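You operate a simulated robot arm through the tools that you are given. There is no shell and no other tool.

You are at the controls of a simulated two-armed robot. One attempt, no reset.

## Task
Crank the stuck lift down to FEED and run a stack two high.
Fine: isolator off while you crank; then switch on, reset and start.

It is judged by the outcome, as a careful person would: the job done as asked, and still so three seconds after it is handed in. It fails if anything else is knocked over, pushed out of place, dropped, spilled or broken.

## Robot
Two 6-joint arms with fingered hands on one trunk that stands fixed in place. Base frame: the origin is at the foot of the trunk, x ahead of it, y to its left, z up. Readings come in mm, rad, newtons and seconds.
The left shoulder is at [70, 191, 1253], the right one opposite. With the tool pointing down near the work surface each hand reaches from about 460 to 920 mm from the base axis, measured 20 degrees to its own side. Payload 4.7 kg a hand.
Tool frame (each hand has its own): the origin (TCP) lies between the finger pads and is the grasp point; the fingertips stand 36 mm ahead of it; z points along the fingers, y is the line along which they close. The gripper opens to 120 mm; its body begins 42 mm behind the TCP. The gripper is a hand of 5 fingers: y runs from the thumb to the fingers, the wrist lies at [-18, -113, -198] in the tool frame.
Orientation is told as [roll, pitch, yaw] about the base's x, y, z axes, in that order, counted from this pose: with the fingers straight down and the wrist toward the robot, the tool's x, y and z point along [0, 1, 0], [1, 0, 0] and [0, 0, -1] of the base frame.

## Interface
- The arms move only by the tool apply_moves. It takes "left_series", "right_series" or both (then of equal length, played together; a hand with none holds still); each is a list of rows, each a list of 6 numbers: the turn, a rotation vector about the tool's x, y, z in units of 45 degrees (1.0 is 45 degrees), then the shift along the tool's x, y, z in units of 400 mm (1.0 is 400 mm). In form: [[wx, wy, wz, x, y, z], ...]. A call has 1 to 20 rows; each row is the pose to reach, as a shift and turn from the pose commanded when the call began, along the tool's axes at that moment. A call with a number of a shift or a turn outside -1 to 1 is refused whole. Rows are played at 5 a second. More than 50 mm and 0.15 rad between two rows, and nothing of the call is played. A pose out of reach is approached as far as the arm can. The call stops where the force on the tool passes 90 N (or 10 N more than at its start, if that is more) or the arm is blocked; 0.2 s more then pass. In this call time passes only in rows, and 0.2 s behind the last. It gives the time, the measured TCP pose, the force on the tool (base axes), the opening and the grip force at its end, in the units of the frame above (readings bear some noise), with the torque about the TCP (base axes, N m) and any sound that the robot's microphone picked up.
- Cameras (640 x 400 px; columns grow to the right, rows downward): "scene" is now at [131, 47.9, 1501.8]; the picture's right is [0.52, -0.86, 0.00], its down [-0.34, -0.20, -0.92] and it looks along [0.79, 0.47, -0.40] (base axes); focal length 214 px, centre (320, 200). "left" rides on the left gripper at [-72, -91, -143] in its tool frame; the picture's right is [-0.80, -0.28, 0.53], its down [0.53, -0.73, 0.42] and it looks along [0.27, 0.62, 0.74] (tool axes); focal length 234 px, centre (320, 200). "right" rides on the right gripper at [73, -91, -143] in its tool frame; the picture's right is [-0.80, 0.28, -0.53], its down [-0.53, -0.73, 0.42] and it looks along [-0.27, 0.62, 0.74] (tool axes); focal length 234 px, centre (320, 200). There is no depth. A picture from a camera that has moved, and an enlarged one, comes with that camera's place and axes in the base frame and with its lens.
- get_image(camera): a new picture of that camera. No time passes.
- lift_body(by): slides the trunk up (or, below 0, down) by that many mm; the arms and the scene camera ride with it, the base frame stays. It gives what a move gives, with no picture.
- move_fingers(index, middle, ring, little, thumb_bend, thumb_turn, hand): sets how far each is bent, from 0 (flat) to 1 (curled in); at 0.3 the hand is open as for a grip, at 0.7 the pads meet at the TCP. One left out holds its place. A second passes; each finger stops where it meets its share of the squeeze, and holds until it gets a number again. It is the only way to open and close the hand. It gives what a move gives, with no picture; readings hold the bend of each and the force on index, middle, ring, little, thumb and palm. thumb_turn goes from beside the hand (0) to across from the fingers (1), as for a grip.
- aim_head(pan, tilt): turns the head with the scene camera to pan (to the left, within 1.501 rad either way) and tilt (down, from -0.506 to 1.204), counted from straight ahead of the robot. It gives what a move gives.
- enlarge(camera, box): a new picture of the part [left, top, right, bottom] of that camera's present view, enlarged. No time passes.
- finish_job(): hands the job in; it is judged then, once.

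Places have to be worked out from the pictures, the camera data and where the tool is seen. Open the grippers and draw the arms clear of the work before you hand the job in, unless the task says otherwise.

The tools are called as a command line: name --argument value ..., lists and objects as JSON in quotes. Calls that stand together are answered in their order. apply_moves: Moves the arms, as the interface text tells. Its arguments: {"type":"object","properties":{"left_series":{"type":"array"},"right_series":{"type":"array"}},"required":[]} The other tools are called the same way: lift_body (by) moves the trunk up or down; move_fingers (index, middle, ring, little, thumb_bend, thumb_turn, hand) moves the fingers one by one; aim_head (pan, tilt) turns the head that bears the scene camera; get_image (camera) takes a picture; enlarge (camera, box) takes an enlarged picture of a part of a camera's view; finish_job () hands the job in.

At the start:

```text
time_s: 0.0
left_tool_pos: [323.3, 493.5, 1525.6]
left_ee_rot: [-0.001, -0.002, 0.002]
left_contact_force: [0.4, -0.6, -0.4]
left_torque: [0.01, -0.03, 0.01]
left_gripper_width: 119.3
left_grip_force: 0.1
left_shape: jaw
left_bend: [0.3, 0.3, 0.3, 0.3, 0.3, 0.98]
left_finger forces: [0.0, 0.1, 0.1, 0.1, 0.0, 0.1]
right_tool_pos: [712.1, 115.7, 1457.2]
right_ee_rot: [0.0, 0.001, -0.001]
right_contact_force: [-0.1, -0.6, -0.4]
right_torque: [-0.02, 0.02, 0.0]
right_gripper_width: 119.4
right_grip_force: 0.1
right_shape: jaw
right_bend: [0.3, 0.3, 0.3, 0.3, 0.3, 0.98]
right_finger forces: [0.1, 0.1, 0.0, 0.1, 0.0, 0.0]
trunk travel left (down, up): [-730.0, 210.0]
head pan, tilt (commanded): [0.541, 0.407]
```

scene: 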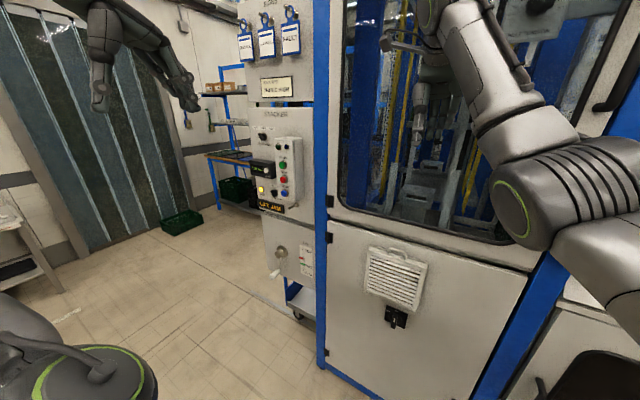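
right: 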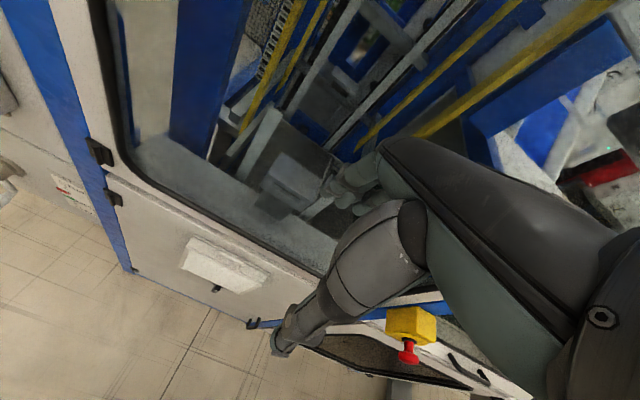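
left: 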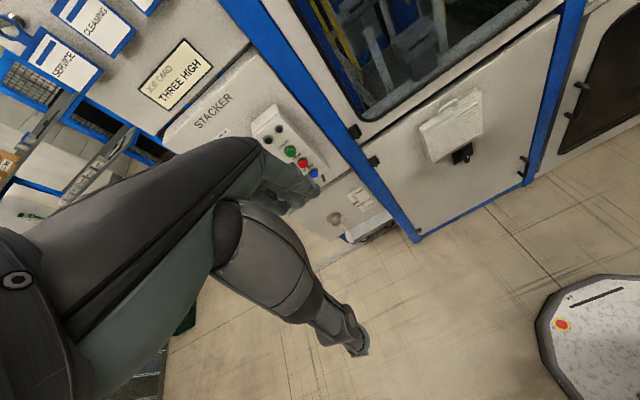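

I start by looking closely at the control panel, the crank area and the signs on the machine before moving anything.

enlarge --camera "scene" --box '[230, 100, 330, 220]'

enlarge --camera "scene" --box '[230, 0, 330, 110]'

enlarge --camera "scene" --box '[250, 210, 350, 330]'

enlarge --camera "left" --box '[160, 60, 400, 240]'

enlarge --camera "scene" --box '[340, 0, 560, 240]'

```text
3.33 times, centred on (280, 160) of scene
camera zoom: at [131.0, 47.9, 1501.8], right [0.52, -0.86, 0.0], down [-0.34, -0.2, -0.92], along [0.79, 0.47, -0.4], focal length 715 px, centre (453, 333)
```

zoom: 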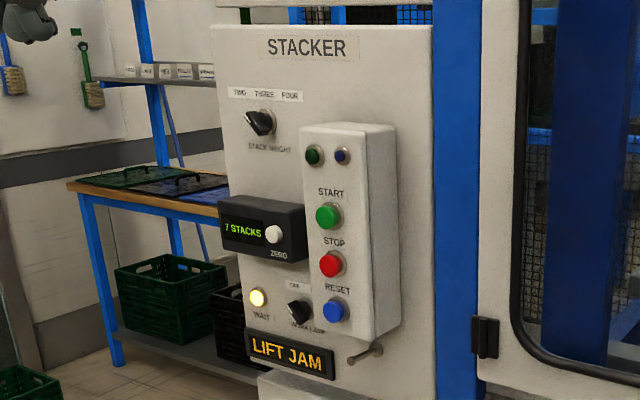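

```text
3.64 times, centred on (280, 55) of scene
camera zoom: at [131.0, 47.9, 1501.8], right [0.52, -0.86, 0.0], down [-0.34, -0.2, -0.92], along [0.79, 0.47, -0.4], focal length 780 px, centre (466, 727)
```

zoom: 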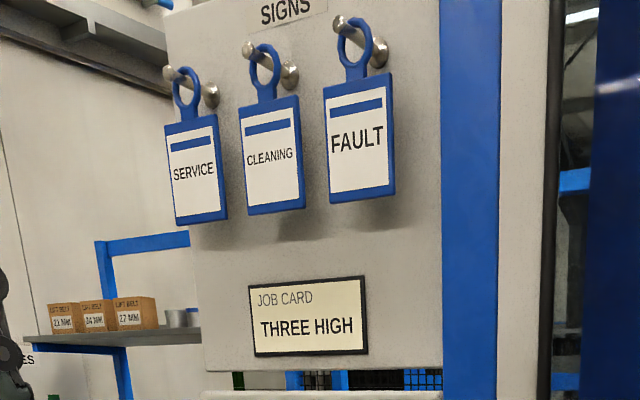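

```text
3.33 times, centred on (300, 270) of scene
camera zoom: at [131.0, 47.9, 1501.8], right [0.52, -0.86, 0.0], down [-0.34, -0.2, -0.92], along [0.79, 0.47, -0.4], focal length 715 px, centre (387, -33)
```

zoom: 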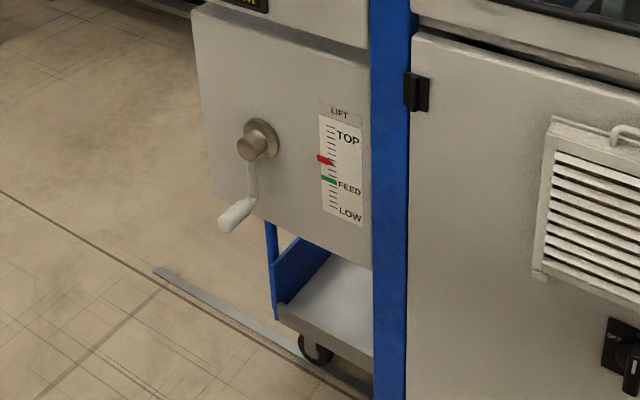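

```text
2.22 times, centred on (280, 150) of left
camera zoom: at [233.1, 421.1, 1668.7], right [-0.28, -0.8, -0.53], down [-0.73, 0.53, -0.42], along [0.62, 0.27, -0.74], focal length 520 px, centre (409, 311)
```

zoom: 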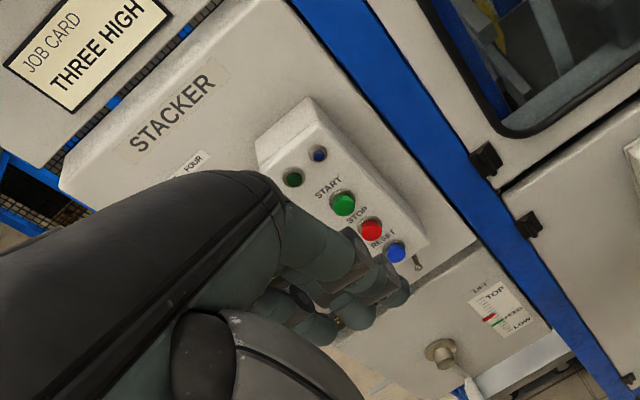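

```text
1.67 times, centred on (450, 120) of scene
camera zoom: at [131.0, 47.9, 1501.8], right [0.52, -0.86, 0.0], down [-0.34, -0.2, -0.92], along [0.79, 0.47, -0.4], focal length 358 px, centre (103, 333)
```

zoom: 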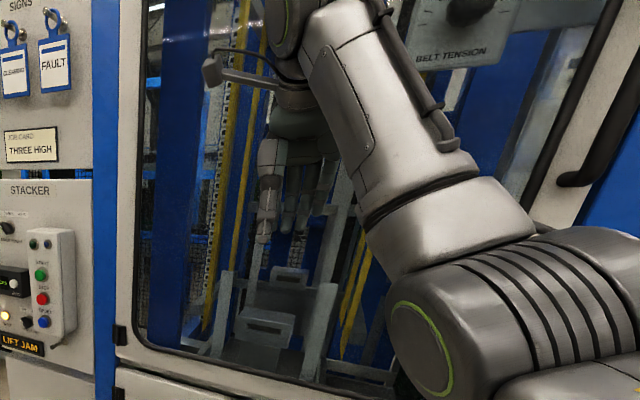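

The panel shows LIFT JAM, a height selector (TWO/THREE/FOUR), START/STOP/RESET and a crank with a LIFT scale; a rotary switch sits under the vent. I turn the head to see the rest of the surroundings before any move.

enlarge --camera "scene" --box '[350, 240, 450, 340]'

aim_head --pan -0.2 --tilt 0.5

get_image --camera "scene"

```text
4.00 times, centred on (400, 290) of scene
camera zoom: at [131.0, 47.9, 1501.8], right [0.52, -0.86, 0.0], down [-0.34, -0.2, -0.92], along [0.79, 0.47, -0.4], focal length 858 px, centre (0, -160)
```

zoom: 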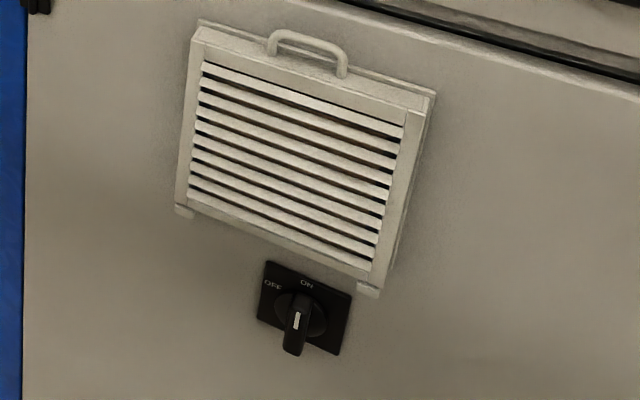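

```text
time_s: 1.1
left_tool_pos: [324.6, 493.7, 1526.7]
left_ee_rot: [-0.001, 0.0, -0.001]
left_contact_force: [0.6, -0.1, 0.6]
left_torque: [-0.02, 0.0, 0.01]
left_gripper_width: 119.7
left_grip_force: 0.0
left_shape: jaw
left_bend: [0.3, 0.3, 0.3, 0.3, 0.3, 0.98]
left_finger forces: [0.1, 0.1, 0.0, 0.0, 0.0, 0.1]
right_tool_pos: [711.0, 115.8, 1456.3]
right_ee_rot: [0.001, 0.0, 0.0]
right_contact_force: [-1.3, 0.1, -0.1]
right_torque: [0.0, 0.0, -0.05]
right_gripper_width: 119.7
right_grip_force: 0.0
right_shape: jaw
right_bend: [0.3, 0.3, 0.3, 0.3, 0.3, 0.98]
right_finger forces: [0.0, 0.0, 0.1, 0.1, 0.0, 0.1]
trunk travel left (down, up): [-730.0, 210.0]
head pan, tilt (commanded): [-0.201, 0.499]
```

```text
taken
camera scene: at [140.9, -17.8, 1493.3], right [-0.2, -0.98, 0.0], down [-0.47, 0.09, -0.88], along [0.86, -0.17, -0.48], focal length 214 px, centre (320, 200)
```

scene: 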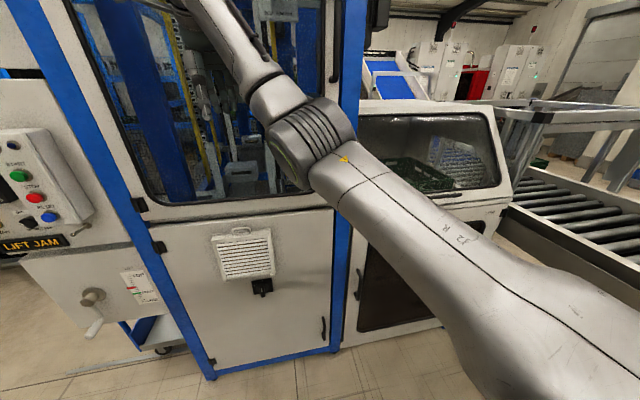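

The machine extends to the right with an infeed hatch and roller conveyor. I look further right and left to learn of anything in the way.

enlarge --camera "scene" --box '[340, 20, 640, 220]'

aim_head --pan -1.0 --tilt 0.6

get_image --camera "scene"

aim_head --pan 1.2 --tilt 0.6

get_image --camera "scene"

aim_head --pan 0.3 --tilt 1.1

get_image --camera "scene"

```text
2.00 times, centred on (490, 120) of scene
camera zoom: at [140.9, -17.8, 1493.3], right [-0.2, -0.98, 0.0], down [-0.47, 0.09, -0.88], along [0.86, -0.17, -0.48], focal length 429 px, centre (-20, 360)
```

zoom: 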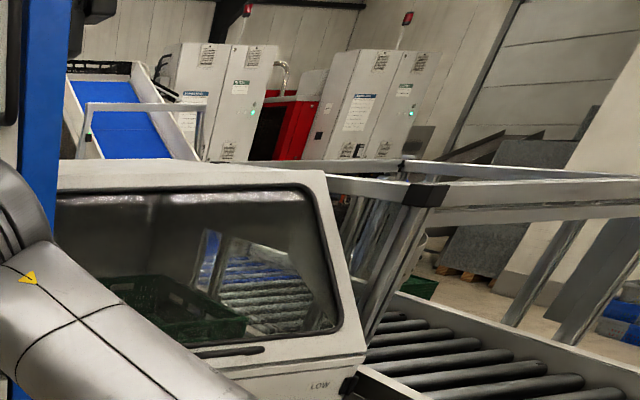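

```text
time_s: 2.2
left_tool_pos: [325.6, 492.6, 1526.0]
left_ee_rot: [0.0, 0.0, 0.001]
left_contact_force: [0.3, 0.0, -0.8]
left_torque: [0.0, 0.0, -0.02]
left_gripper_width: 119.3
left_grip_force: 0.1
left_shape: jaw
left_bend: [0.3, 0.3, 0.3, 0.3, 0.3, 0.98]
left_finger forces: [0.1, 0.1, 0.1, 0.1, 0.0, 0.0]
right_tool_pos: [712.3, 114.9, 1456.3]
right_ee_rot: [0.0, 0.0, 0.001]
right_contact_force: [-0.4, -0.7, 0.0]
right_torque: [-0.02, -0.01, -0.02]
right_gripper_width: 119.6
right_grip_force: 0.0
right_shape: jaw
right_bend: [0.3, 0.3, 0.3, 0.3, 0.3, 0.98]
right_finger forces: [0.0, 0.0, 0.0, 0.1, 0.1, 0.1]
trunk travel left (down, up): [-730.0, 210.0]
head pan, tilt (commanded): [-1.0, 0.6]
```

```text
taken
camera scene: at [99.5, -74.1, 1484.3], right [-0.84, -0.54, 0.0], down [-0.31, 0.47, -0.83], along [0.45, -0.69, -0.56], focal length 214 px, centre (320, 200)
```

scene: 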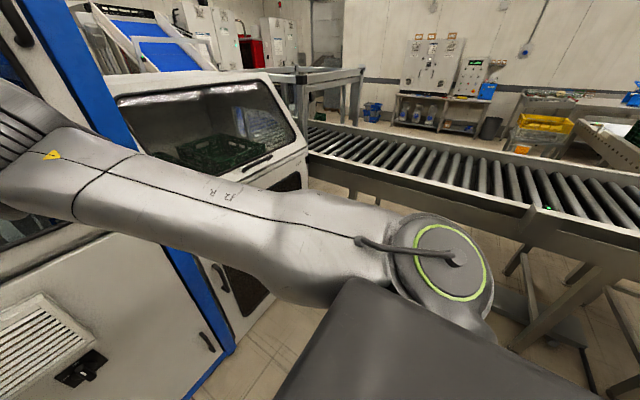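

```text
time_s: 4.3
left_tool_pos: [325.1, 493.6, 1525.5]
left_ee_rot: [0.001, 0.0, 0.0]
left_contact_force: [-0.2, -0.8, 0.3]
left_torque: [-0.02, 0.01, 0.02]
left_gripper_width: 119.7
left_grip_force: 0.2
left_shape: jaw
left_bend: [0.3, 0.3, 0.3, 0.3, 0.3, 0.98]
left_finger forces: [0.0, 0.0, 0.0, 0.0, 0.0, 0.1]
right_tool_pos: [711.4, 114.7, 1455.9]
right_ee_rot: [-0.001, 0.0, 0.002]
right_contact_force: [-0.2, 0.2, 0.5]
right_torque: [0.04, 0.02, 0.0]
right_gripper_width: 119.7
right_grip_force: 0.0
right_shape: jaw
right_bend: [0.3, 0.3, 0.3, 0.3, 0.3, 0.98]
right_finger forces: [0.0, 0.1, 0.1, 0.1, 0.0, 0.0]
trunk travel left (down, up): [-730.0, 210.0]
head pan, tilt (commanded): [1.201, 0.6]
```

```text
taken
camera scene: at [83.7, 82.6, 1484.2], right [0.93, -0.36, 0.0], down [-0.2, -0.53, -0.82], along [0.3, 0.77, -0.57], focal length 214 px, centre (320, 200)
```

scene: 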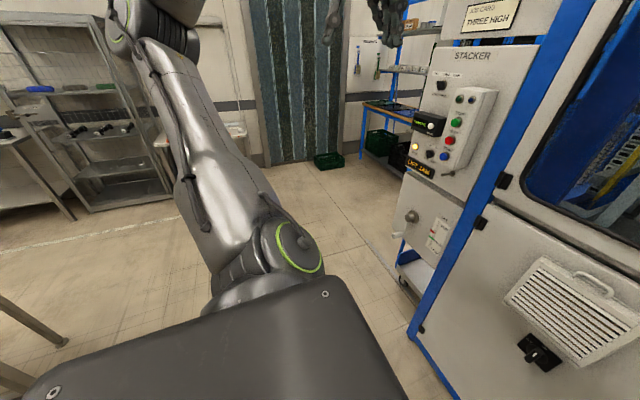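

```text
time_s: 5.5
left_tool_pos: [324.1, 494.2, 1526.8]
left_ee_rot: [0.0, -0.001, 0.0]
left_contact_force: [-0.9, -0.1, -0.8]
left_torque: [0.0, 0.01, -0.01]
left_gripper_width: 119.3
left_grip_force: 0.1
left_shape: jaw
left_bend: [0.3, 0.3, 0.3, 0.3, 0.3, 0.98]
left_finger forces: [0.0, 0.1, 0.0, 0.0, 0.0, 0.1]
right_tool_pos: [711.5, 115.2, 1456.7]
right_ee_rot: [0.0, 0.001, 0.001]
right_contact_force: [-0.3, -0.3, -0.5]
right_torque: [-0.01, 0.01, 0.0]
right_gripper_width: 119.6
right_grip_force: 0.1
right_shape: jaw
right_bend: [0.3, 0.3, 0.3, 0.3, 0.3, 0.98]
right_finger forces: [0.0, 0.0, 0.0, 0.0, 0.0, 0.1]
trunk travel left (down, up): [-730.0, 210.0]
head pan, tilt (commanded): [0.3, 1.1]
```

```text
taken
camera scene: at [112.0, 19.0, 1445.7], right [0.3, -0.96, 0.0], down [-0.85, -0.26, -0.45], along [0.43, 0.13, -0.89], focal length 214 px, centre (320, 200)
```

scene: 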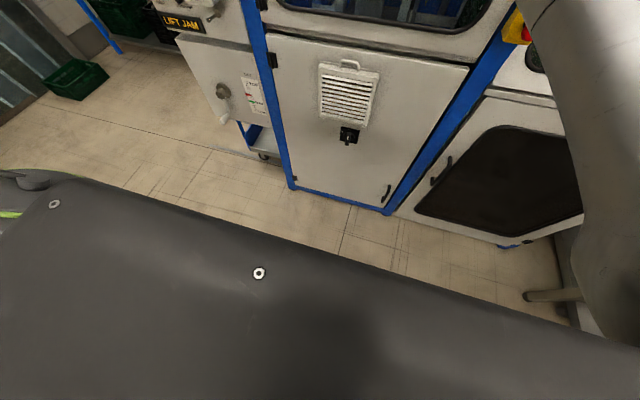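

START triangulates to about [752, 589, 1296], RESET about [756, 590, 1175], crank hub about [800, 695, 820], isolator about [825, 100, 700]. The right hand is close to the window, so I draw it back 200 mm before lowering anything.

apply_moves --right_series '[[0, 0, 0, 0, -0.1, 0], [0, 0, 0, 0, -0.2, 0], [0, 0, 0, 0, -0.3, 0], [0, 0, 0, 0, -0.4, 0], [0, 0, 0, 0, -0.5, 0]]'

aim_head --pan 0.3 --tilt 0.5

get_image --camera "scene"

get_image --camera "right"

```text
time_s: 6.7
left_tool_pos: [322.8, 494.5, 1526.8]
left_ee_rot: [0.0, -0.003, 0.0]
left_contact_force: [-0.8, 0.6, -0.2]
left_torque: [0.0, -0.01, 0.04]
left_gripper_width: 119.4
left_grip_force: 0.0
left_shape: jaw
left_bend: [0.3, 0.3, 0.3, 0.3, 0.3, 0.98]
left_finger forces: [0.0, 0.0, 0.0, 0.0, 0.1, 0.1]
right_tool_pos: [631.2, 190.9, 1510.7]
right_ee_rot: [0.002, 0.016, -0.009]
right_contact_force: [-0.6, -0.3, -0.2]
right_torque: [0.01, -0.01, 0.01]
right_gripper_width: 120.1
right_grip_force: 0.1
right_shape: jaw
right_bend: [0.3, 0.3, 0.3, 0.3, 0.3, 0.98]
right_finger forces: [0.0, 0.0, 0.0, 0.0, 0.0, 0.0]
right hand out of reach, approached as far as the arm can: row 1, 2, 3, 4, 5
trunk travel left (down, up): [-730.0, 210.0]
head pan, tilt (commanded): [0.3, 1.1]
```

```text
time_s: 7.7
left_tool_pos: [324.5, 493.9, 1525.4]
left_ee_rot: [-0.002, 0.0, -0.001]
left_contact_force: [0.5, -0.6, 0.3]
left_torque: [-0.02, -0.03, -0.04]
left_gripper_width: 119.4
left_grip_force: 0.0
left_shape: jaw
left_bend: [0.3, 0.3, 0.3, 0.3, 0.3, 0.98]
left_finger forces: [0.1, 0.0, 0.1, 0.1, 0.0, 0.0]
right_tool_pos: [631.0, 189.2, 1511.8]
right_ee_rot: [0.003, 0.014, -0.009]
right_contact_force: [0.1, -0.7, 0.2]
right_torque: [0.02, 0.0, -0.01]
right_gripper_width: 119.8
right_grip_force: 0.0
right_shape: jaw
right_bend: [0.3, 0.3, 0.3, 0.3, 0.3, 0.98]
right_finger forces: [0.0, 0.1, 0.1, 0.1, 0.0, 0.0]
trunk travel left (down, up): [-730.0, 210.0]
head pan, tilt (commanded): [0.3, 0.499]
```

```text
taken
camera scene: at [138.3, 27.3, 1493.3], right [0.3, -0.96, 0.0], down [-0.46, -0.14, -0.88], along [0.84, 0.26, -0.48], focal length 214 px, centre (320, 200)
```

scene: 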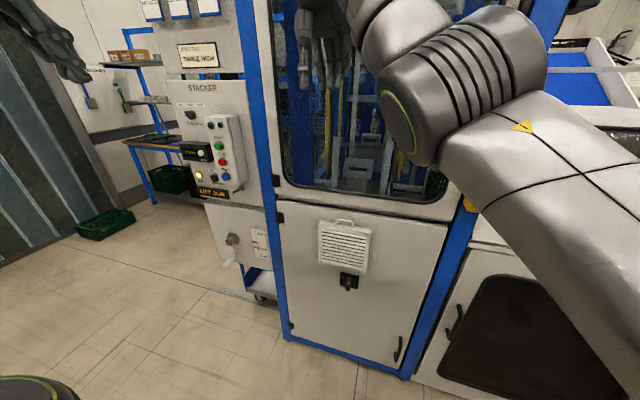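

```text
taken
camera right: at [541.3, 262.5, 1655.2], right [0.28, -0.81, 0.52], down [-0.74, -0.52, -0.42], along [0.61, -0.27, -0.75], focal length 234 px, centre (320, 200)
```

right: 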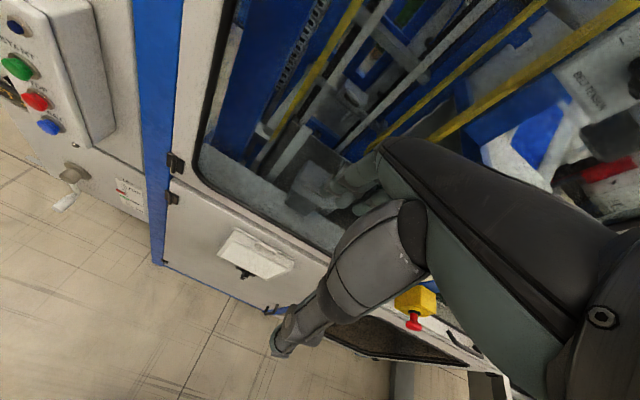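

The right hand hit an inner reach limit at [631, 190, 1511]; it has cleared the window somewhat. I bring it straight down to a more comfortable height relative to the shoulder, and see where it goes.

apply_moves --right_series '[[0, 0, 0, 0, 0, 0.1], [0, 0, 0, 0, 0, 0.2], [0, 0, 0, 0, 0, 0.3], [0, 0, 0, 0, 0, 0.4], [0, 0, 0, 0, 0, 0.5], [0, 0, 0, 0, 0, 0.6], [0, 0, 0, 0, 0, 0.7], [0, 0, 0, 0, 0, 0.8]]'

get_image --camera "scene"

get_image --camera "right"

```text
time_s: 9.5
left_tool_pos: [325.8, 492.3, 1525.9]
left_ee_rot: [0.002, 0.002, 0.0]
left_contact_force: [0.0, 0.0, 0.2]
left_torque: [0.02, 0.02, 0.04]
left_gripper_width: 119.9
left_grip_force: 0.0
left_shape: jaw
left_bend: [0.3, 0.3, 0.3, 0.3, 0.3, 0.98]
left_finger forces: [0.0, 0.1, 0.0, 0.1, 0.1, 0.1]
right_tool_pos: [678.3, 189.2, 1217.1]
right_ee_rot: [0.003, 0.004, -0.001]
right_contact_force: [0.4, 0.3, -0.5]
right_torque: [0.01, 0.03, 0.0]
right_gripper_width: 120.1
right_grip_force: 0.0
right_shape: jaw
right_bend: [0.3, 0.3, 0.3, 0.3, 0.3, 0.98]
right_finger forces: [0.0, 0.0, 0.1, 0.0, 0.1, 0.0]
right hand out of reach, approached as far as the arm can: row 1, 2, 3, 4, 5, 6, 7, 8
trunk travel left (down, up): [-730.0, 210.0]
head pan, tilt (commanded): [0.3, 0.499]
```

```text
taken
camera scene: at [140.1, 26.0, 1493.2], right [0.3, -0.96, 0.0], down [-0.46, -0.14, -0.88], along [0.84, 0.26, -0.48], focal length 214 px, centre (320, 200)
```

scene: 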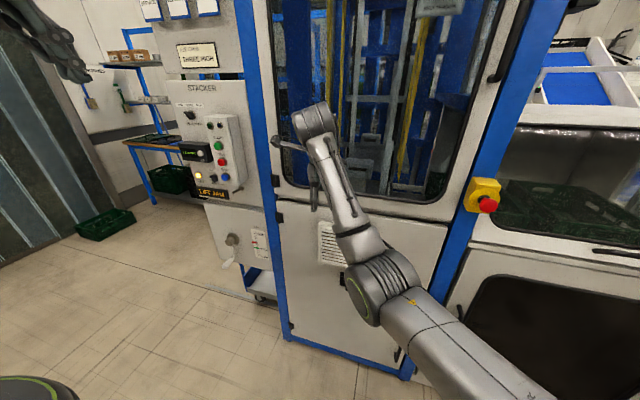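

```text
taken
camera right: at [586.9, 261.8, 1360.5], right [0.28, -0.8, 0.52], down [-0.73, -0.53, -0.42], along [0.62, -0.27, -0.74], focal length 234 px, centre (320, 200)
```

right: 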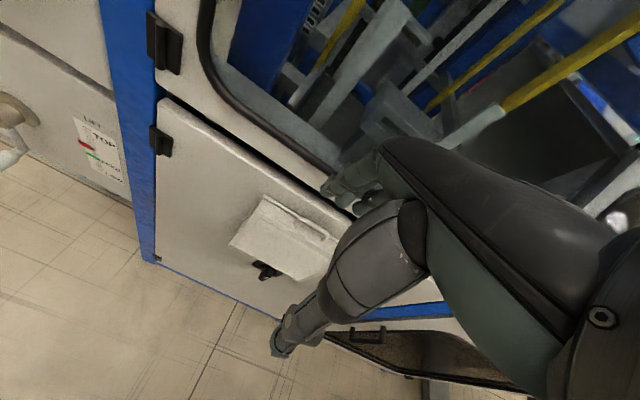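

The right wrist evidently can't come closer than about 630 mm to its shoulder. I swing the hand leftwards along that arc, which takes it back from the machine front.

apply_moves --right_series '[[0, 0, 0, 0.1, -0.05, 0], [0, 0, 0, 0.2, -0.1, 0], [0, 0, 0, 0.3, -0.15, 0], [0, 0, 0, 0.4, -0.2, 0]]'

```text
time_s: 10.7
left_tool_pos: [329.6, 491.4, 1525.6]
left_ee_rot: [0.002, 0.004, -0.002]
left_contact_force: [0.7, -0.7, -0.3]
left_torque: [0.0, 0.07, -0.01]
left_gripper_width: 119.6
left_grip_force: 0.2
left_shape: jaw
left_bend: [0.3, 0.3, 0.3, 0.3, 0.3, 0.98]
left_finger forces: [0.0, 0.0, 0.1, 0.0, 0.0, 0.0]
right_tool_pos: [708.1, 289.2, 1162.2]
right_ee_rot: [0.064, 0.192, -0.057]
right_contact_force: [-0.5, 0.7, -0.2]
right_torque: [0.02, 0.03, -0.03]
right_gripper_width: 119.9
right_grip_force: 0.0
right_shape: jaw
right_bend: [0.3, 0.3, 0.3, 0.3, 0.3, 0.98]
right_finger forces: [0.0, 0.0, 0.1, 0.0, 0.0, 0.0]
right hand out of reach, approached as far as the arm can: row 1, 2, 3, 4
trunk travel left (down, up): [-730.0, 210.0]
head pan, tilt (commanded): [0.3, 0.499]
stopped in row 4 (right hand): the arm was blocked; the commanded pose is now the measured one
```

The right arm got blocked with the hand tilted; I look to see what it touched.

get_image --camera "scene"

get_image --camera "right"

get_image --camera "left"

```text
taken
camera scene: at [143.7, 25.4, 1492.8], right [0.29, -0.96, 0.0], down [-0.46, -0.14, -0.88], along [0.84, 0.26, -0.48], focal length 214 px, centre (320, 200)
```

scene: 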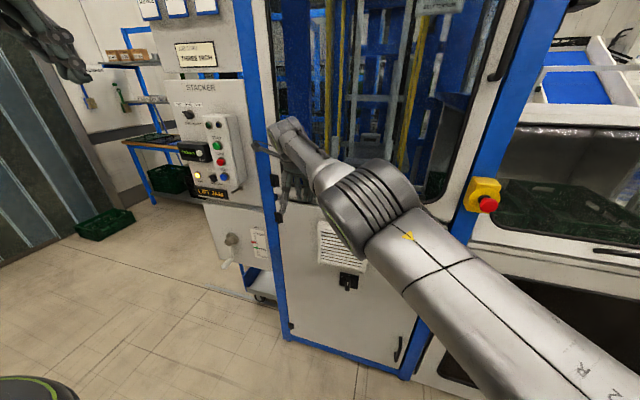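

```text
taken
camera right: at [649.5, 357.3, 1323.5], right [0.32, -0.86, 0.41], down [-0.83, -0.46, -0.31], along [0.45, -0.24, -0.86], focal length 234 px, centre (320, 200)
```

right: 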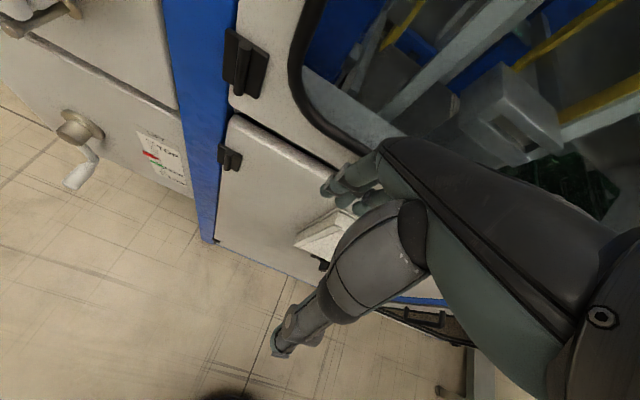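

```text
taken
camera left: at [239.1, 419.1, 1668.2], right [-0.28, -0.8, -0.53], down [-0.73, 0.53, -0.42], along [0.62, 0.27, -0.74], focal length 234 px, centre (320, 200)
```

left: 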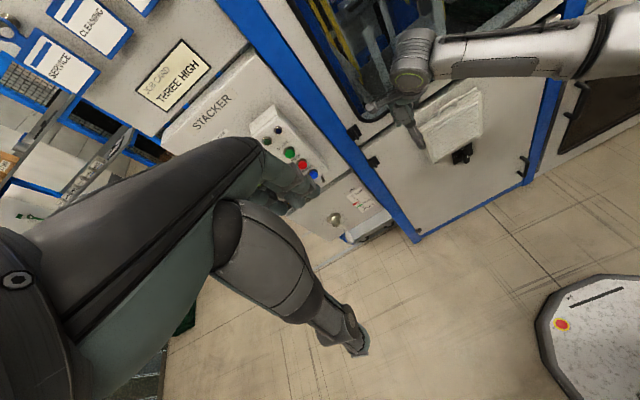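

I zoom in on the spot between the right hand, the elbow and the vent to see whether anything was touched.

enlarge --camera "left" --box '[360, 10, 560, 180]'

enlarge --camera "scene" --box '[240, 100, 440, 300]'

enlarge --camera "right" --box '[200, 100, 440, 300]'

```text
2.35 times, centred on (460, 95) of left
camera zoom: at [239.1, 419.1, 1668.2], right [-0.28, -0.8, -0.53], down [-0.73, 0.53, -0.42], along [0.62, 0.27, -0.74], focal length 551 px, centre (-9, 447)
```

zoom: 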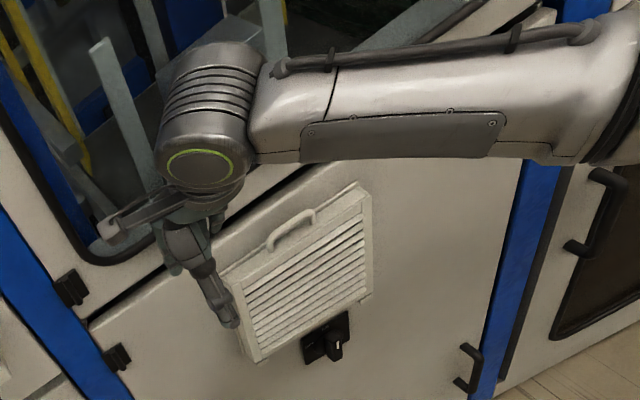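

```text
2.00 times, centred on (340, 200) of scene
camera zoom: at [143.7, 25.4, 1492.8], right [0.29, -0.96, 0.0], down [-0.46, -0.14, -0.88], along [0.84, 0.26, -0.48], focal length 429 px, centre (280, 200)
```

zoom: 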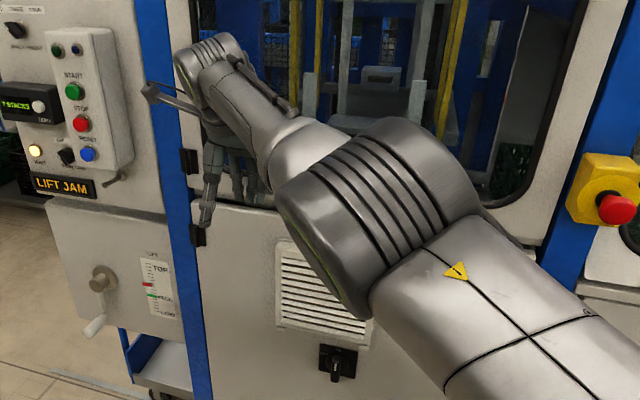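

```text
2.00 times, centred on (320, 200) of right
camera zoom: at [649.5, 357.3, 1323.5], right [0.32, -0.86, 0.41], down [-0.83, -0.46, -0.31], along [0.45, -0.24, -0.86], focal length 468 px, centre (320, 200)
```

zoom: 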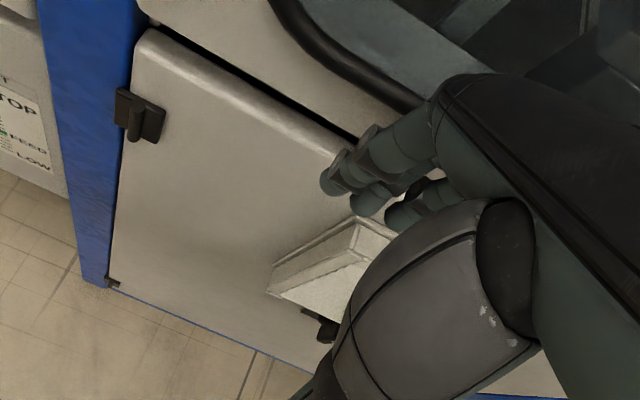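

No visible damage: the vent, knob and door look unchanged, and forces read zero. I back the right hand out the way it came and straighten it.

apply_moves --right_series '[[-0.06, -0.02, -0.02, -0.06, -0.025, -0.03], [-0.12, -0.04, -0.035, -0.125, -0.05, -0.06], [-0.18, -0.06, -0.055, -0.19, -0.075, -0.09], [-0.244, -0.08, -0.0726, -0.25, -0.1, -0.12]]'

```text
time_s: 11.7
left_tool_pos: [324.7, 494.3, 1525.5]
left_ee_rot: [0.002, 0.0, 0.0]
left_contact_force: [-0.3, 0.2, 0.4]
left_torque: [0.01, -0.03, 0.01]
left_gripper_width: 119.6
left_grip_force: 0.0
left_shape: jaw
left_bend: [0.3, 0.3, 0.3, 0.3, 0.3, 0.98]
left_finger forces: [0.0, 0.1, 0.1, 0.1, 0.1, 0.1]
right_tool_pos: [739.0, 268.4, 1206.0]
right_ee_rot: [0.014, 0.048, -0.019]
right_contact_force: [0.6, -0.5, -0.5]
right_torque: [0.0, -0.01, 0.03]
right_gripper_width: 119.9
right_grip_force: 0.2
right_shape: jaw
right_bend: [0.3, 0.3, 0.3, 0.3, 0.3, 0.98]
right_finger forces: [0.0, 0.1, 0.0, 0.1, 0.1, 0.0]
right hand out of reach, approached as far as the arm can: row 1, 2, 3, 4
trunk travel left (down, up): [-730.0, 210.0]
head pan, tilt (commanded): [0.3, 0.499]
```

The hand came out to [739, 268, 1206], too near the door for comfort. I head for the known good region near the starting point, moving right and up.

apply_moves --right_series '[[-0.02, -0.01, -0.01, -0.1, -0.03, -0.06], [-0.04, -0.015, -0.02, -0.2, -0.06, -0.12], [-0.06, -0.018, -0.024, -0.3, -0.09, -0.18], [-0.06, -0.018, -0.024, -0.38, -0.1, -0.235]]'

get_image --camera "scene"

```text
time_s: 12.7
left_tool_pos: [312.4, 495.1, 1527.9]
left_ee_rot: [-0.001, -0.009, 0.0]
left_contact_force: [1.3, -1.2, 0.7]
left_torque: [0.03, 0.03, 0.0]
left_gripper_width: 119.8
left_grip_force: 0.1
left_shape: jaw
left_bend: [0.3, 0.3, 0.3, 0.3, 0.3, 0.98]
left_finger forces: [0.0, 0.0, 0.0, 0.0, 0.0, 0.0]
right_tool_pos: [756.1, 222.3, 1324.8]
right_ee_rot: [-0.013, -0.056, 0.032]
right_contact_force: [-63.0, 9.5, -11.6]
right_torque: [0.09, 0.11, -0.2]
right_gripper_width: 99.5
right_grip_force: 0.1
right_shape: jaw
right_bend: [0.35, 0.48, 0.39, 0.33, 0.3, 0.98]
right_finger forces: [4.1, 43.8, 9.2, 5.7, 0.1, 0.1]
right hand out of reach, approached as far as the arm can: row 1, 2, 3, 4
trunk travel left (down, up): [-730.0, 210.0]
head pan, tilt (commanded): [0.3, 0.499]
```

```text
taken
camera scene: at [125.7, 29.2, 1494.5], right [0.3, -0.95, 0.0], down [-0.45, -0.14, -0.88], along [0.84, 0.26, -0.47], focal length 214 px, centre (320, 200)
```

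scene: 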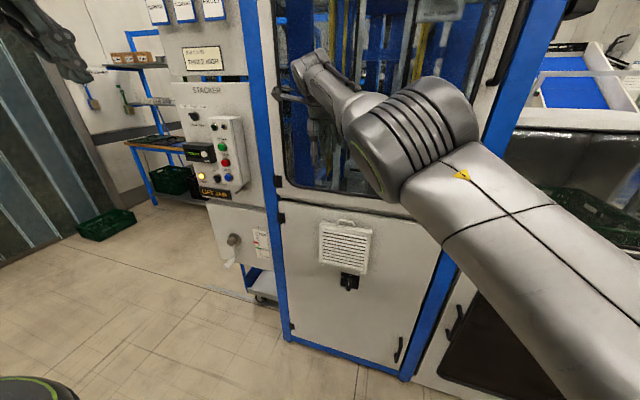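

The fingers are pressing the window with about 63 N, so I must back off at once. I move up and right, toward the starting pose, which is known to be reachable, with some pull-back.

apply_moves --right_series '[[0.02, 0.0, 0.0, -0.05, -0.08, -0.08], [0.04, 0.0, 0.0, -0.1, -0.12, -0.16]]'

```text
time_s: 13.3
left_tool_pos: [318.6, 493.0, 1527.1]
left_ee_rot: [0.003, -0.004, 0.001]
left_contact_force: [-1.4, -0.2, -0.1]
left_torque: [0.02, -0.07, 0.03]
left_gripper_width: 119.5
left_grip_force: 0.1
left_shape: jaw
left_bend: [0.3, 0.3, 0.3, 0.3, 0.3, 0.98]
left_finger forces: [0.1, 0.0, 0.0, 0.0, 0.0, 0.1]
right_tool_pos: [750.5, 184.6, 1366.9]
right_ee_rot: [-0.01, 0.019, 0.007]
right_contact_force: [-28.3, 6.3, -7.4]
right_torque: [0.01, 0.24, 0.17]
right_gripper_width: 111.4
right_grip_force: 0.0
right_shape: jaw
right_bend: [0.3, 0.43, 0.34, 0.3, 0.3, 0.98]
right_finger forces: [0.0, 24.5, 3.7, 0.0, 0.0, 0.0]
right hand out of reach, approached as far as the arm can: row 1, 2
trunk travel left (down, up): [-730.0, 210.0]
head pan, tilt (commanded): [0.3, 0.499]
```

The contact force fell to 28 N. I continue toward the starting pose of the right hand.

apply_moves --right_series '[[0.0, 0.0, 0.0, -0.05, -0.04, -0.06], [0.0, 0.0, 0.0, -0.1, -0.07, -0.12], [0.0, 0.0, 0.0, -0.15, -0.09, -0.18], [-0.02, 0.0, 0.0, -0.18, -0.1, -0.23]]'

get_image --camera "scene"

get_image --camera "left"

```text
time_s: 14.5
left_tool_pos: [321.1, 494.3, 1526.2]
left_ee_rot: [0.002, -0.001, -0.001]
left_contact_force: [-0.3, -0.9, -1.3]
left_torque: [-0.04, 0.03, 0.0]
left_gripper_width: 119.8
left_grip_force: 0.0
left_shape: jaw
left_bend: [0.3, 0.3, 0.3, 0.3, 0.3, 0.98]
left_finger forces: [0.1, 0.0, 0.0, 0.0, 0.0, 0.1]
right_tool_pos: [742.3, 123.1, 1450.2]
right_ee_rot: [-0.01, 0.039, -0.003]
right_contact_force: [-9.7, 2.8, 0.9]
right_torque: [-0.08, -0.35, 0.04]
right_gripper_width: 119.3
right_grip_force: 0.1
right_shape: jaw
right_bend: [0.3, 0.33, 0.3, 0.3, 0.3, 0.98]
right_finger forces: [0.0, 10.8, 0.0, 0.0, 0.0, 0.1]
right hand out of reach, approached as far as the arm can: row 1, 2, 3, 4
trunk travel left (down, up): [-730.0, 210.0]
head pan, tilt (commanded): [0.3, 0.499]
stopped in row 4 (right hand): the arm was blocked; the commanded pose is now the measured one
```

```text
taken
camera scene: at [135.4, 27.7, 1493.7], right [0.3, -0.96, 0.0], down [-0.46, -0.14, -0.88], along [0.84, 0.26, -0.48], focal length 214 px, centre (320, 200)
```

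scene: 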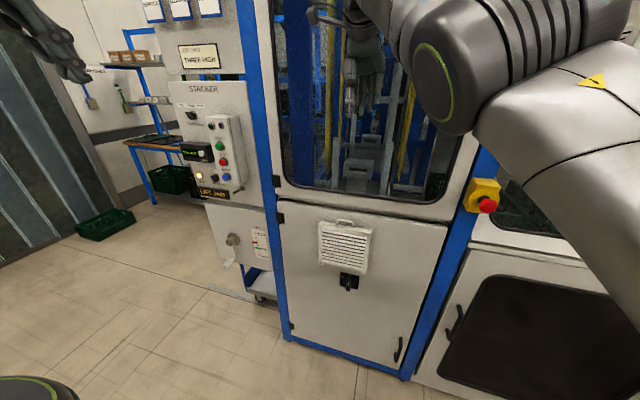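

```text
taken
camera left: at [229.4, 421.7, 1669.2], right [-0.28, -0.8, -0.53], down [-0.73, 0.53, -0.43], along [0.62, 0.27, -0.74], focal length 234 px, centre (320, 200)
```

left: 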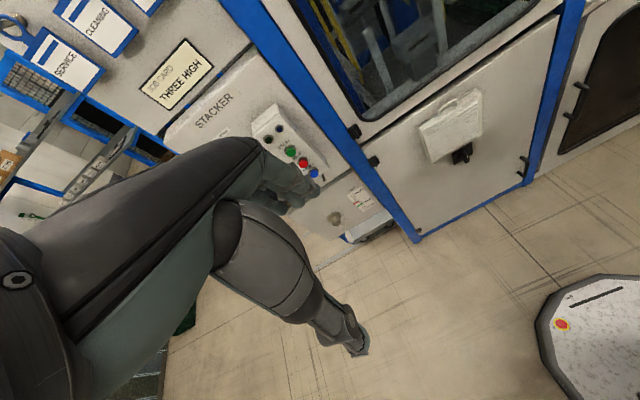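

Still a light touch (10 N) on the glass at [742, 123, 1450]. I test a single small step: pull back 40 mm with a slight forward tilt of the hand, which should relax the sharply folded wrist.

apply_moves --right_series '[[-0.1, 0, 0, 0, -0.1, 0]]'

```text
time_s: 14.9
left_tool_pos: [319.6, 493.2, 1526.3]
left_ee_rot: [0.0, -0.002, 0.0]
left_contact_force: [-0.5, -0.7, -1.0]
left_torque: [-0.01, 0.03, 0.02]
left_gripper_width: 119.7
left_grip_force: 0.1
left_shape: jaw
left_bend: [0.3, 0.3, 0.3, 0.3, 0.3, 0.98]
left_finger forces: [0.0, 0.0, 0.0, 0.0, 0.0, 0.1]
right_tool_pos: [746.2, 122.6, 1455.2]
right_ee_rot: [-0.002, 0.005, -0.023]
right_contact_force: [-15.2, 1.2, -5.8]
right_torque: [0.06, 0.09, -0.18]
right_gripper_width: 118.0
right_grip_force: 0.1
right_shape: jaw
right_bend: [0.3, 0.37, 0.3, 0.3, 0.3, 0.98]
right_finger forces: [0.0, 15.5, 0.0, 0.0, 0.0, 0.0]
right hand out of reach, approached as far as the arm can: row 1
trunk travel left (down, up): [-730.0, 210.0]
head pan, tilt (commanded): [0.3, 0.499]
```

I now ask for exactly the original start pose (712, 115, 1457, upright), which must be reachable.

apply_moves --right_series '[[0.05, 0, 0, -0.02, 0.025, -0.018], [0.05, 0, 0, -0.02, 0.025, -0.018]]'

```text
time_s: 15.5
left_tool_pos: [326.2, 494.2, 1526.1]
left_ee_rot: [0.0, 0.001, -0.001]
left_contact_force: [0.7, 0.4, 0.0]
left_torque: [0.02, 0.08, -0.01]
left_gripper_width: 119.5
left_grip_force: 0.1
left_shape: jaw
left_bend: [0.3, 0.3, 0.3, 0.3, 0.3, 0.98]
left_finger forces: [0.0, 0.1, 0.0, 0.1, 0.0, 0.0]
right_tool_pos: [741.8, 127.5, 1472.4]
right_ee_rot: [-0.01, -0.004, 0.0]
right_contact_force: [-3.8, 0.1, 1.5]
right_torque: [-0.01, -0.15, 0.0]
right_gripper_width: 119.5
right_grip_force: 0.0
right_shape: jaw
right_bend: [0.3, 0.31, 0.3, 0.3, 0.3, 0.98]
right_finger forces: [0.0, 4.5, 0.0, 0.0, 0.0, 0.0]
right hand out of reach, approached as far as the arm can: row 1, 2
trunk travel left (down, up): [-730.0, 210.0]
head pan, tilt (commanded): [0.3, 0.499]
```

Moving up frees the hand from the glass (now under 4 N). I go on upward with a pull-back, in small steps.

apply_moves --right_series '[[0, 0, 0, 0, -0.03, -0.1], [0, 0, 0, 0, -0.08, -0.2], [0, 0, 0, 0, -0.12, -0.3]]'

get_image --camera "scene"

```text
time_s: 16.5
left_tool_pos: [322.8, 492.8, 1525.5]
left_ee_rot: [-0.001, 0.0, -0.001]
left_contact_force: [-0.8, -0.6, 0.0]
left_torque: [0.0, -0.06, 0.03]
left_gripper_width: 119.6
left_grip_force: 0.0
left_shape: jaw
left_bend: [0.3, 0.3, 0.3, 0.3, 0.3, 0.98]
left_finger forces: [0.1, 0.0, 0.0, 0.0, 0.0, 0.0]
right_tool_pos: [693.0, 88.3, 1542.7]
right_ee_rot: [0.0, 0.049, -0.028]
right_contact_force: [-0.6, 0.0, 1.1]
right_torque: [-0.02, -0.01, 0.03]
right_gripper_width: 119.8
right_grip_force: 0.0
right_shape: jaw
right_bend: [0.3, 0.3, 0.3, 0.3, 0.3, 0.98]
right_finger forces: [0.0, 0.1, 0.0, 0.0, 0.0, 0.1]
right hand out of reach, approached as far as the arm can: row 1, 2, 3
trunk travel left (down, up): [-730.0, 210.0]
head pan, tilt (commanded): [0.3, 0.499]
stopped in row 3 (right hand): the arm was blocked; the commanded pose is now the measured one
```

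```text
taken
camera scene: at [137.4, 27.4, 1493.5], right [0.3, -0.96, 0.0], down [-0.46, -0.14, -0.88], along [0.84, 0.26, -0.48], focal length 214 px, centre (320, 200)
```

scene: 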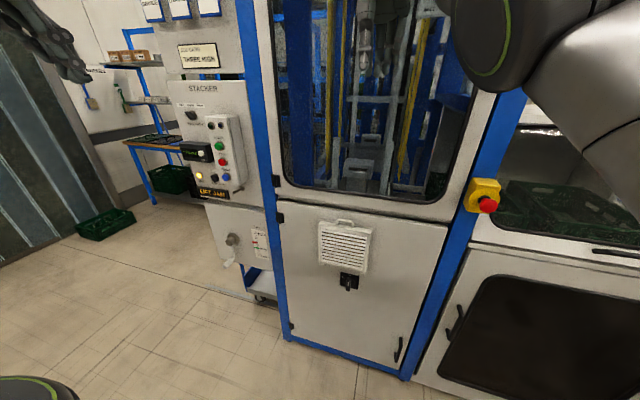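

The right hand is free now at [693, 88, 1543], about 50 mm off the glass, and I will leave it parked there. The left arm can reach crank, isolator and panel; I lower the trunk 200 mm so these lie well within its range.

lift_body --by -200

aim_head --pan 0.45 --tilt 0.35

get_image --camera "scene"

get_image --camera "left"

get_image --camera "right"

```text
time_s: 18.6
left_tool_pos: [325.4, 493.7, 1326.5]
left_ee_rot: [0.002, -0.002, 0.001]
left_contact_force: [-0.3, -0.6, 1.2]
left_torque: [-0.01, 0.01, -0.03]
left_gripper_width: 119.6
left_grip_force: 0.0
left_shape: jaw
left_bend: [0.3, 0.3, 0.3, 0.3, 0.3, 0.98]
left_finger forces: [0.1, 0.0, 0.0, 0.0, 0.0, 0.0]
right_tool_pos: [693.7, 89.1, 1342.6]
right_ee_rot: [-0.001, 0.05, -0.024]
right_contact_force: [1.3, -0.2, 0.0]
right_torque: [0.02, -0.03, 0.0]
right_gripper_width: 119.5
right_grip_force: 0.0
right_shape: jaw
right_bend: [0.3, 0.3, 0.3, 0.3, 0.3, 0.98]
right_finger forces: [0.0, 0.1, 0.0, 0.0, 0.0, 0.0]
trunk travel left (down, up): [-530.0, 410.0]
head pan, tilt (commanded): [0.3, 0.499]
```

```text
time_s: 19.3
left_tool_pos: [325.3, 492.6, 1326.7]
left_ee_rot: [0.0, 0.001, 0.0]
left_contact_force: [0.7, -0.2, 0.0]
left_torque: [0.02, 0.02, 0.0]
left_gripper_width: 119.8
left_grip_force: 0.1
left_shape: jaw
left_bend: [0.3, 0.3, 0.3, 0.3, 0.3, 0.98]
left_finger forces: [0.0, 0.0, 0.0, 0.0, 0.0, 0.0]
right_tool_pos: [692.6, 89.6, 1341.2]
right_ee_rot: [-0.002, 0.051, -0.024]
right_contact_force: [-0.2, -0.5, -0.1]
right_torque: [0.01, 0.04, 0.01]
right_gripper_width: 119.9
right_grip_force: 0.0
right_shape: jaw
right_bend: [0.3, 0.3, 0.3, 0.3, 0.3, 0.98]
right_finger forces: [0.0, 0.0, 0.1, 0.0, 0.0, 0.0]
trunk travel left (down, up): [-530.0, 410.0]
head pan, tilt (commanded): [0.45, 0.351]
```

```text
taken
camera scene: at [135.5, 40.7, 1307.0], right [0.43, -0.9, 0.0], down [-0.31, -0.15, -0.94], along [0.85, 0.41, -0.34], focal length 214 px, centre (320, 200)
```

scene: 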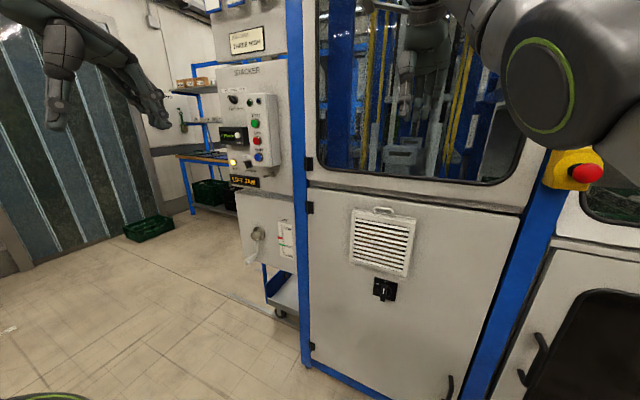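

```text
taken
camera left: at [233.0, 421.0, 1468.8], right [-0.28, -0.8, -0.53], down [-0.73, 0.53, -0.42], along [0.62, 0.27, -0.74], focal length 234 px, centre (320, 200)
```

left: 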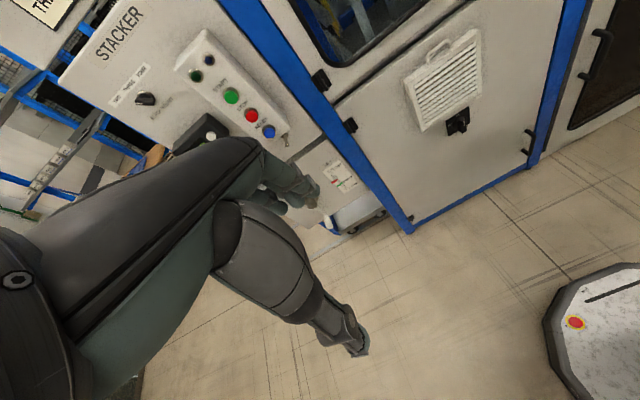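

```text
taken
camera right: at [611.2, 165.0, 1488.8], right [0.29, -0.81, 0.51], down [-0.77, -0.51, -0.39], along [0.58, -0.28, -0.77], focal length 234 px, centre (320, 200)
```

right: 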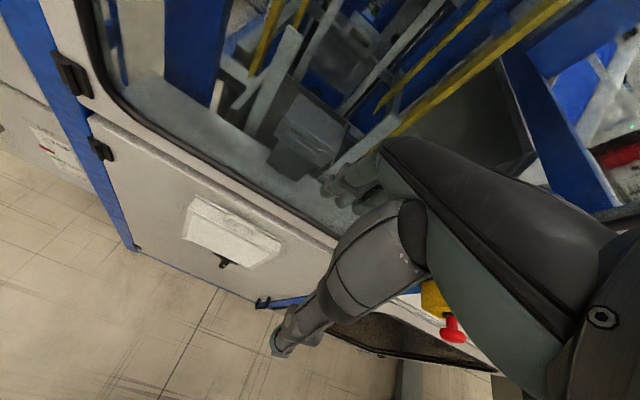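

Now zoom in on each control from these new vantage points to read the selector, isolator and lift scale.

enlarge --camera "scene" --box '[215, 80, 315, 200]'

enlarge --camera "scene" --box '[225, 190, 325, 310]'

enlarge --camera "scene" --box '[345, 260, 425, 320]'

enlarge --camera "left" --box '[90, 20, 310, 160]'

enlarge --camera "left" --box '[400, 20, 520, 150]'

```text
3.33 times, centred on (265, 140) of scene
camera zoom: at [135.5, 40.7, 1307.0], right [0.43, -0.9, 0.0], down [-0.31, -0.15, -0.94], along [0.85, 0.41, -0.34], focal length 715 px, centre (503, 400)
```

zoom: 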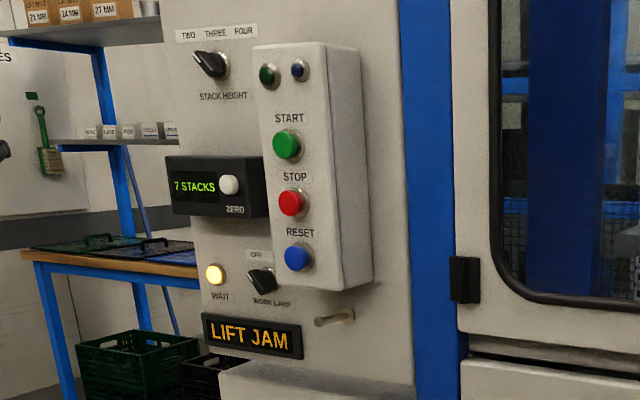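

```text
3.33 times, centred on (275, 250) of scene
camera zoom: at [135.5, 40.7, 1307.0], right [0.43, -0.9, 0.0], down [-0.31, -0.15, -0.94], along [0.85, 0.41, -0.34], focal length 715 px, centre (470, 33)
```

zoom: 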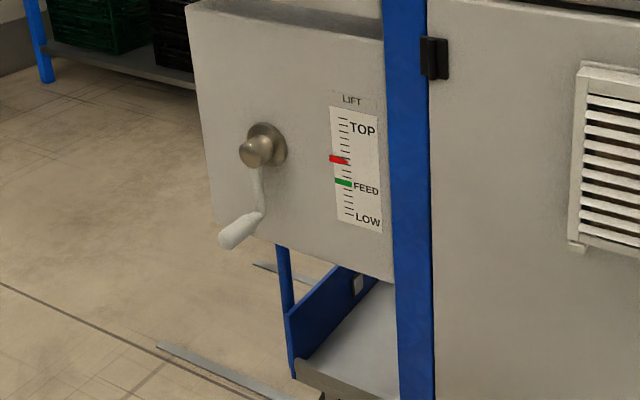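

```text
6.67 times, centred on (385, 290) of scene
camera zoom: at [135.5, 40.7, 1307.0], right [0.43, -0.9, 0.0], down [-0.31, -0.15, -0.94], along [0.85, 0.41, -0.34], focal length 1430 px, centre (-113, -400)
```

zoom: 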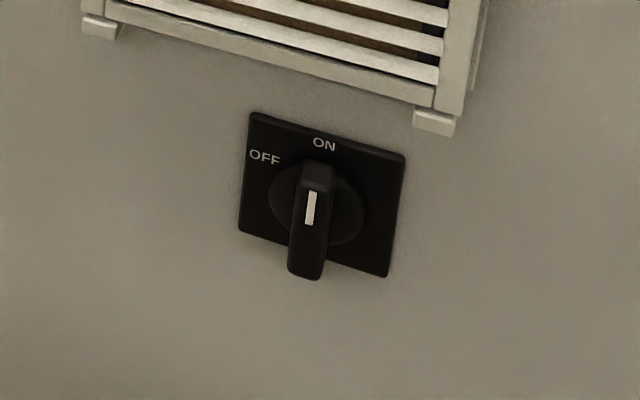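

```text
2.86 times, centred on (200, 90) of left
camera zoom: at [233.0, 421.0, 1468.8], right [-0.28, -0.8, -0.53], down [-0.73, 0.53, -0.42], along [0.62, 0.27, -0.74], focal length 669 px, centre (663, 514)
```

zoom: 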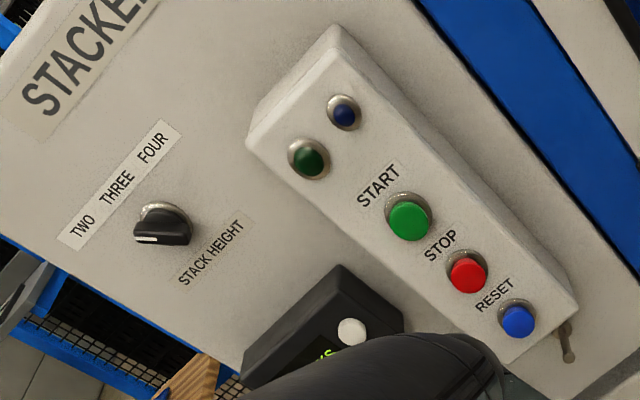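

```text
3.08 times, centred on (460, 85) of left
camera zoom: at [233.0, 421.0, 1468.8], right [-0.28, -0.8, -0.53], down [-0.73, 0.53, -0.42], along [0.62, 0.27, -0.74], focal length 720 px, centre (-111, 554)
```

zoom: 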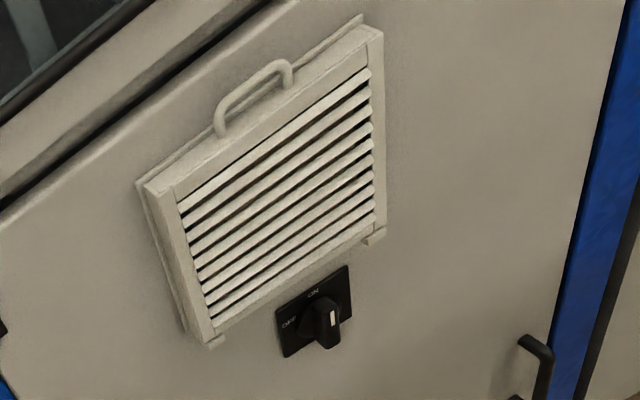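

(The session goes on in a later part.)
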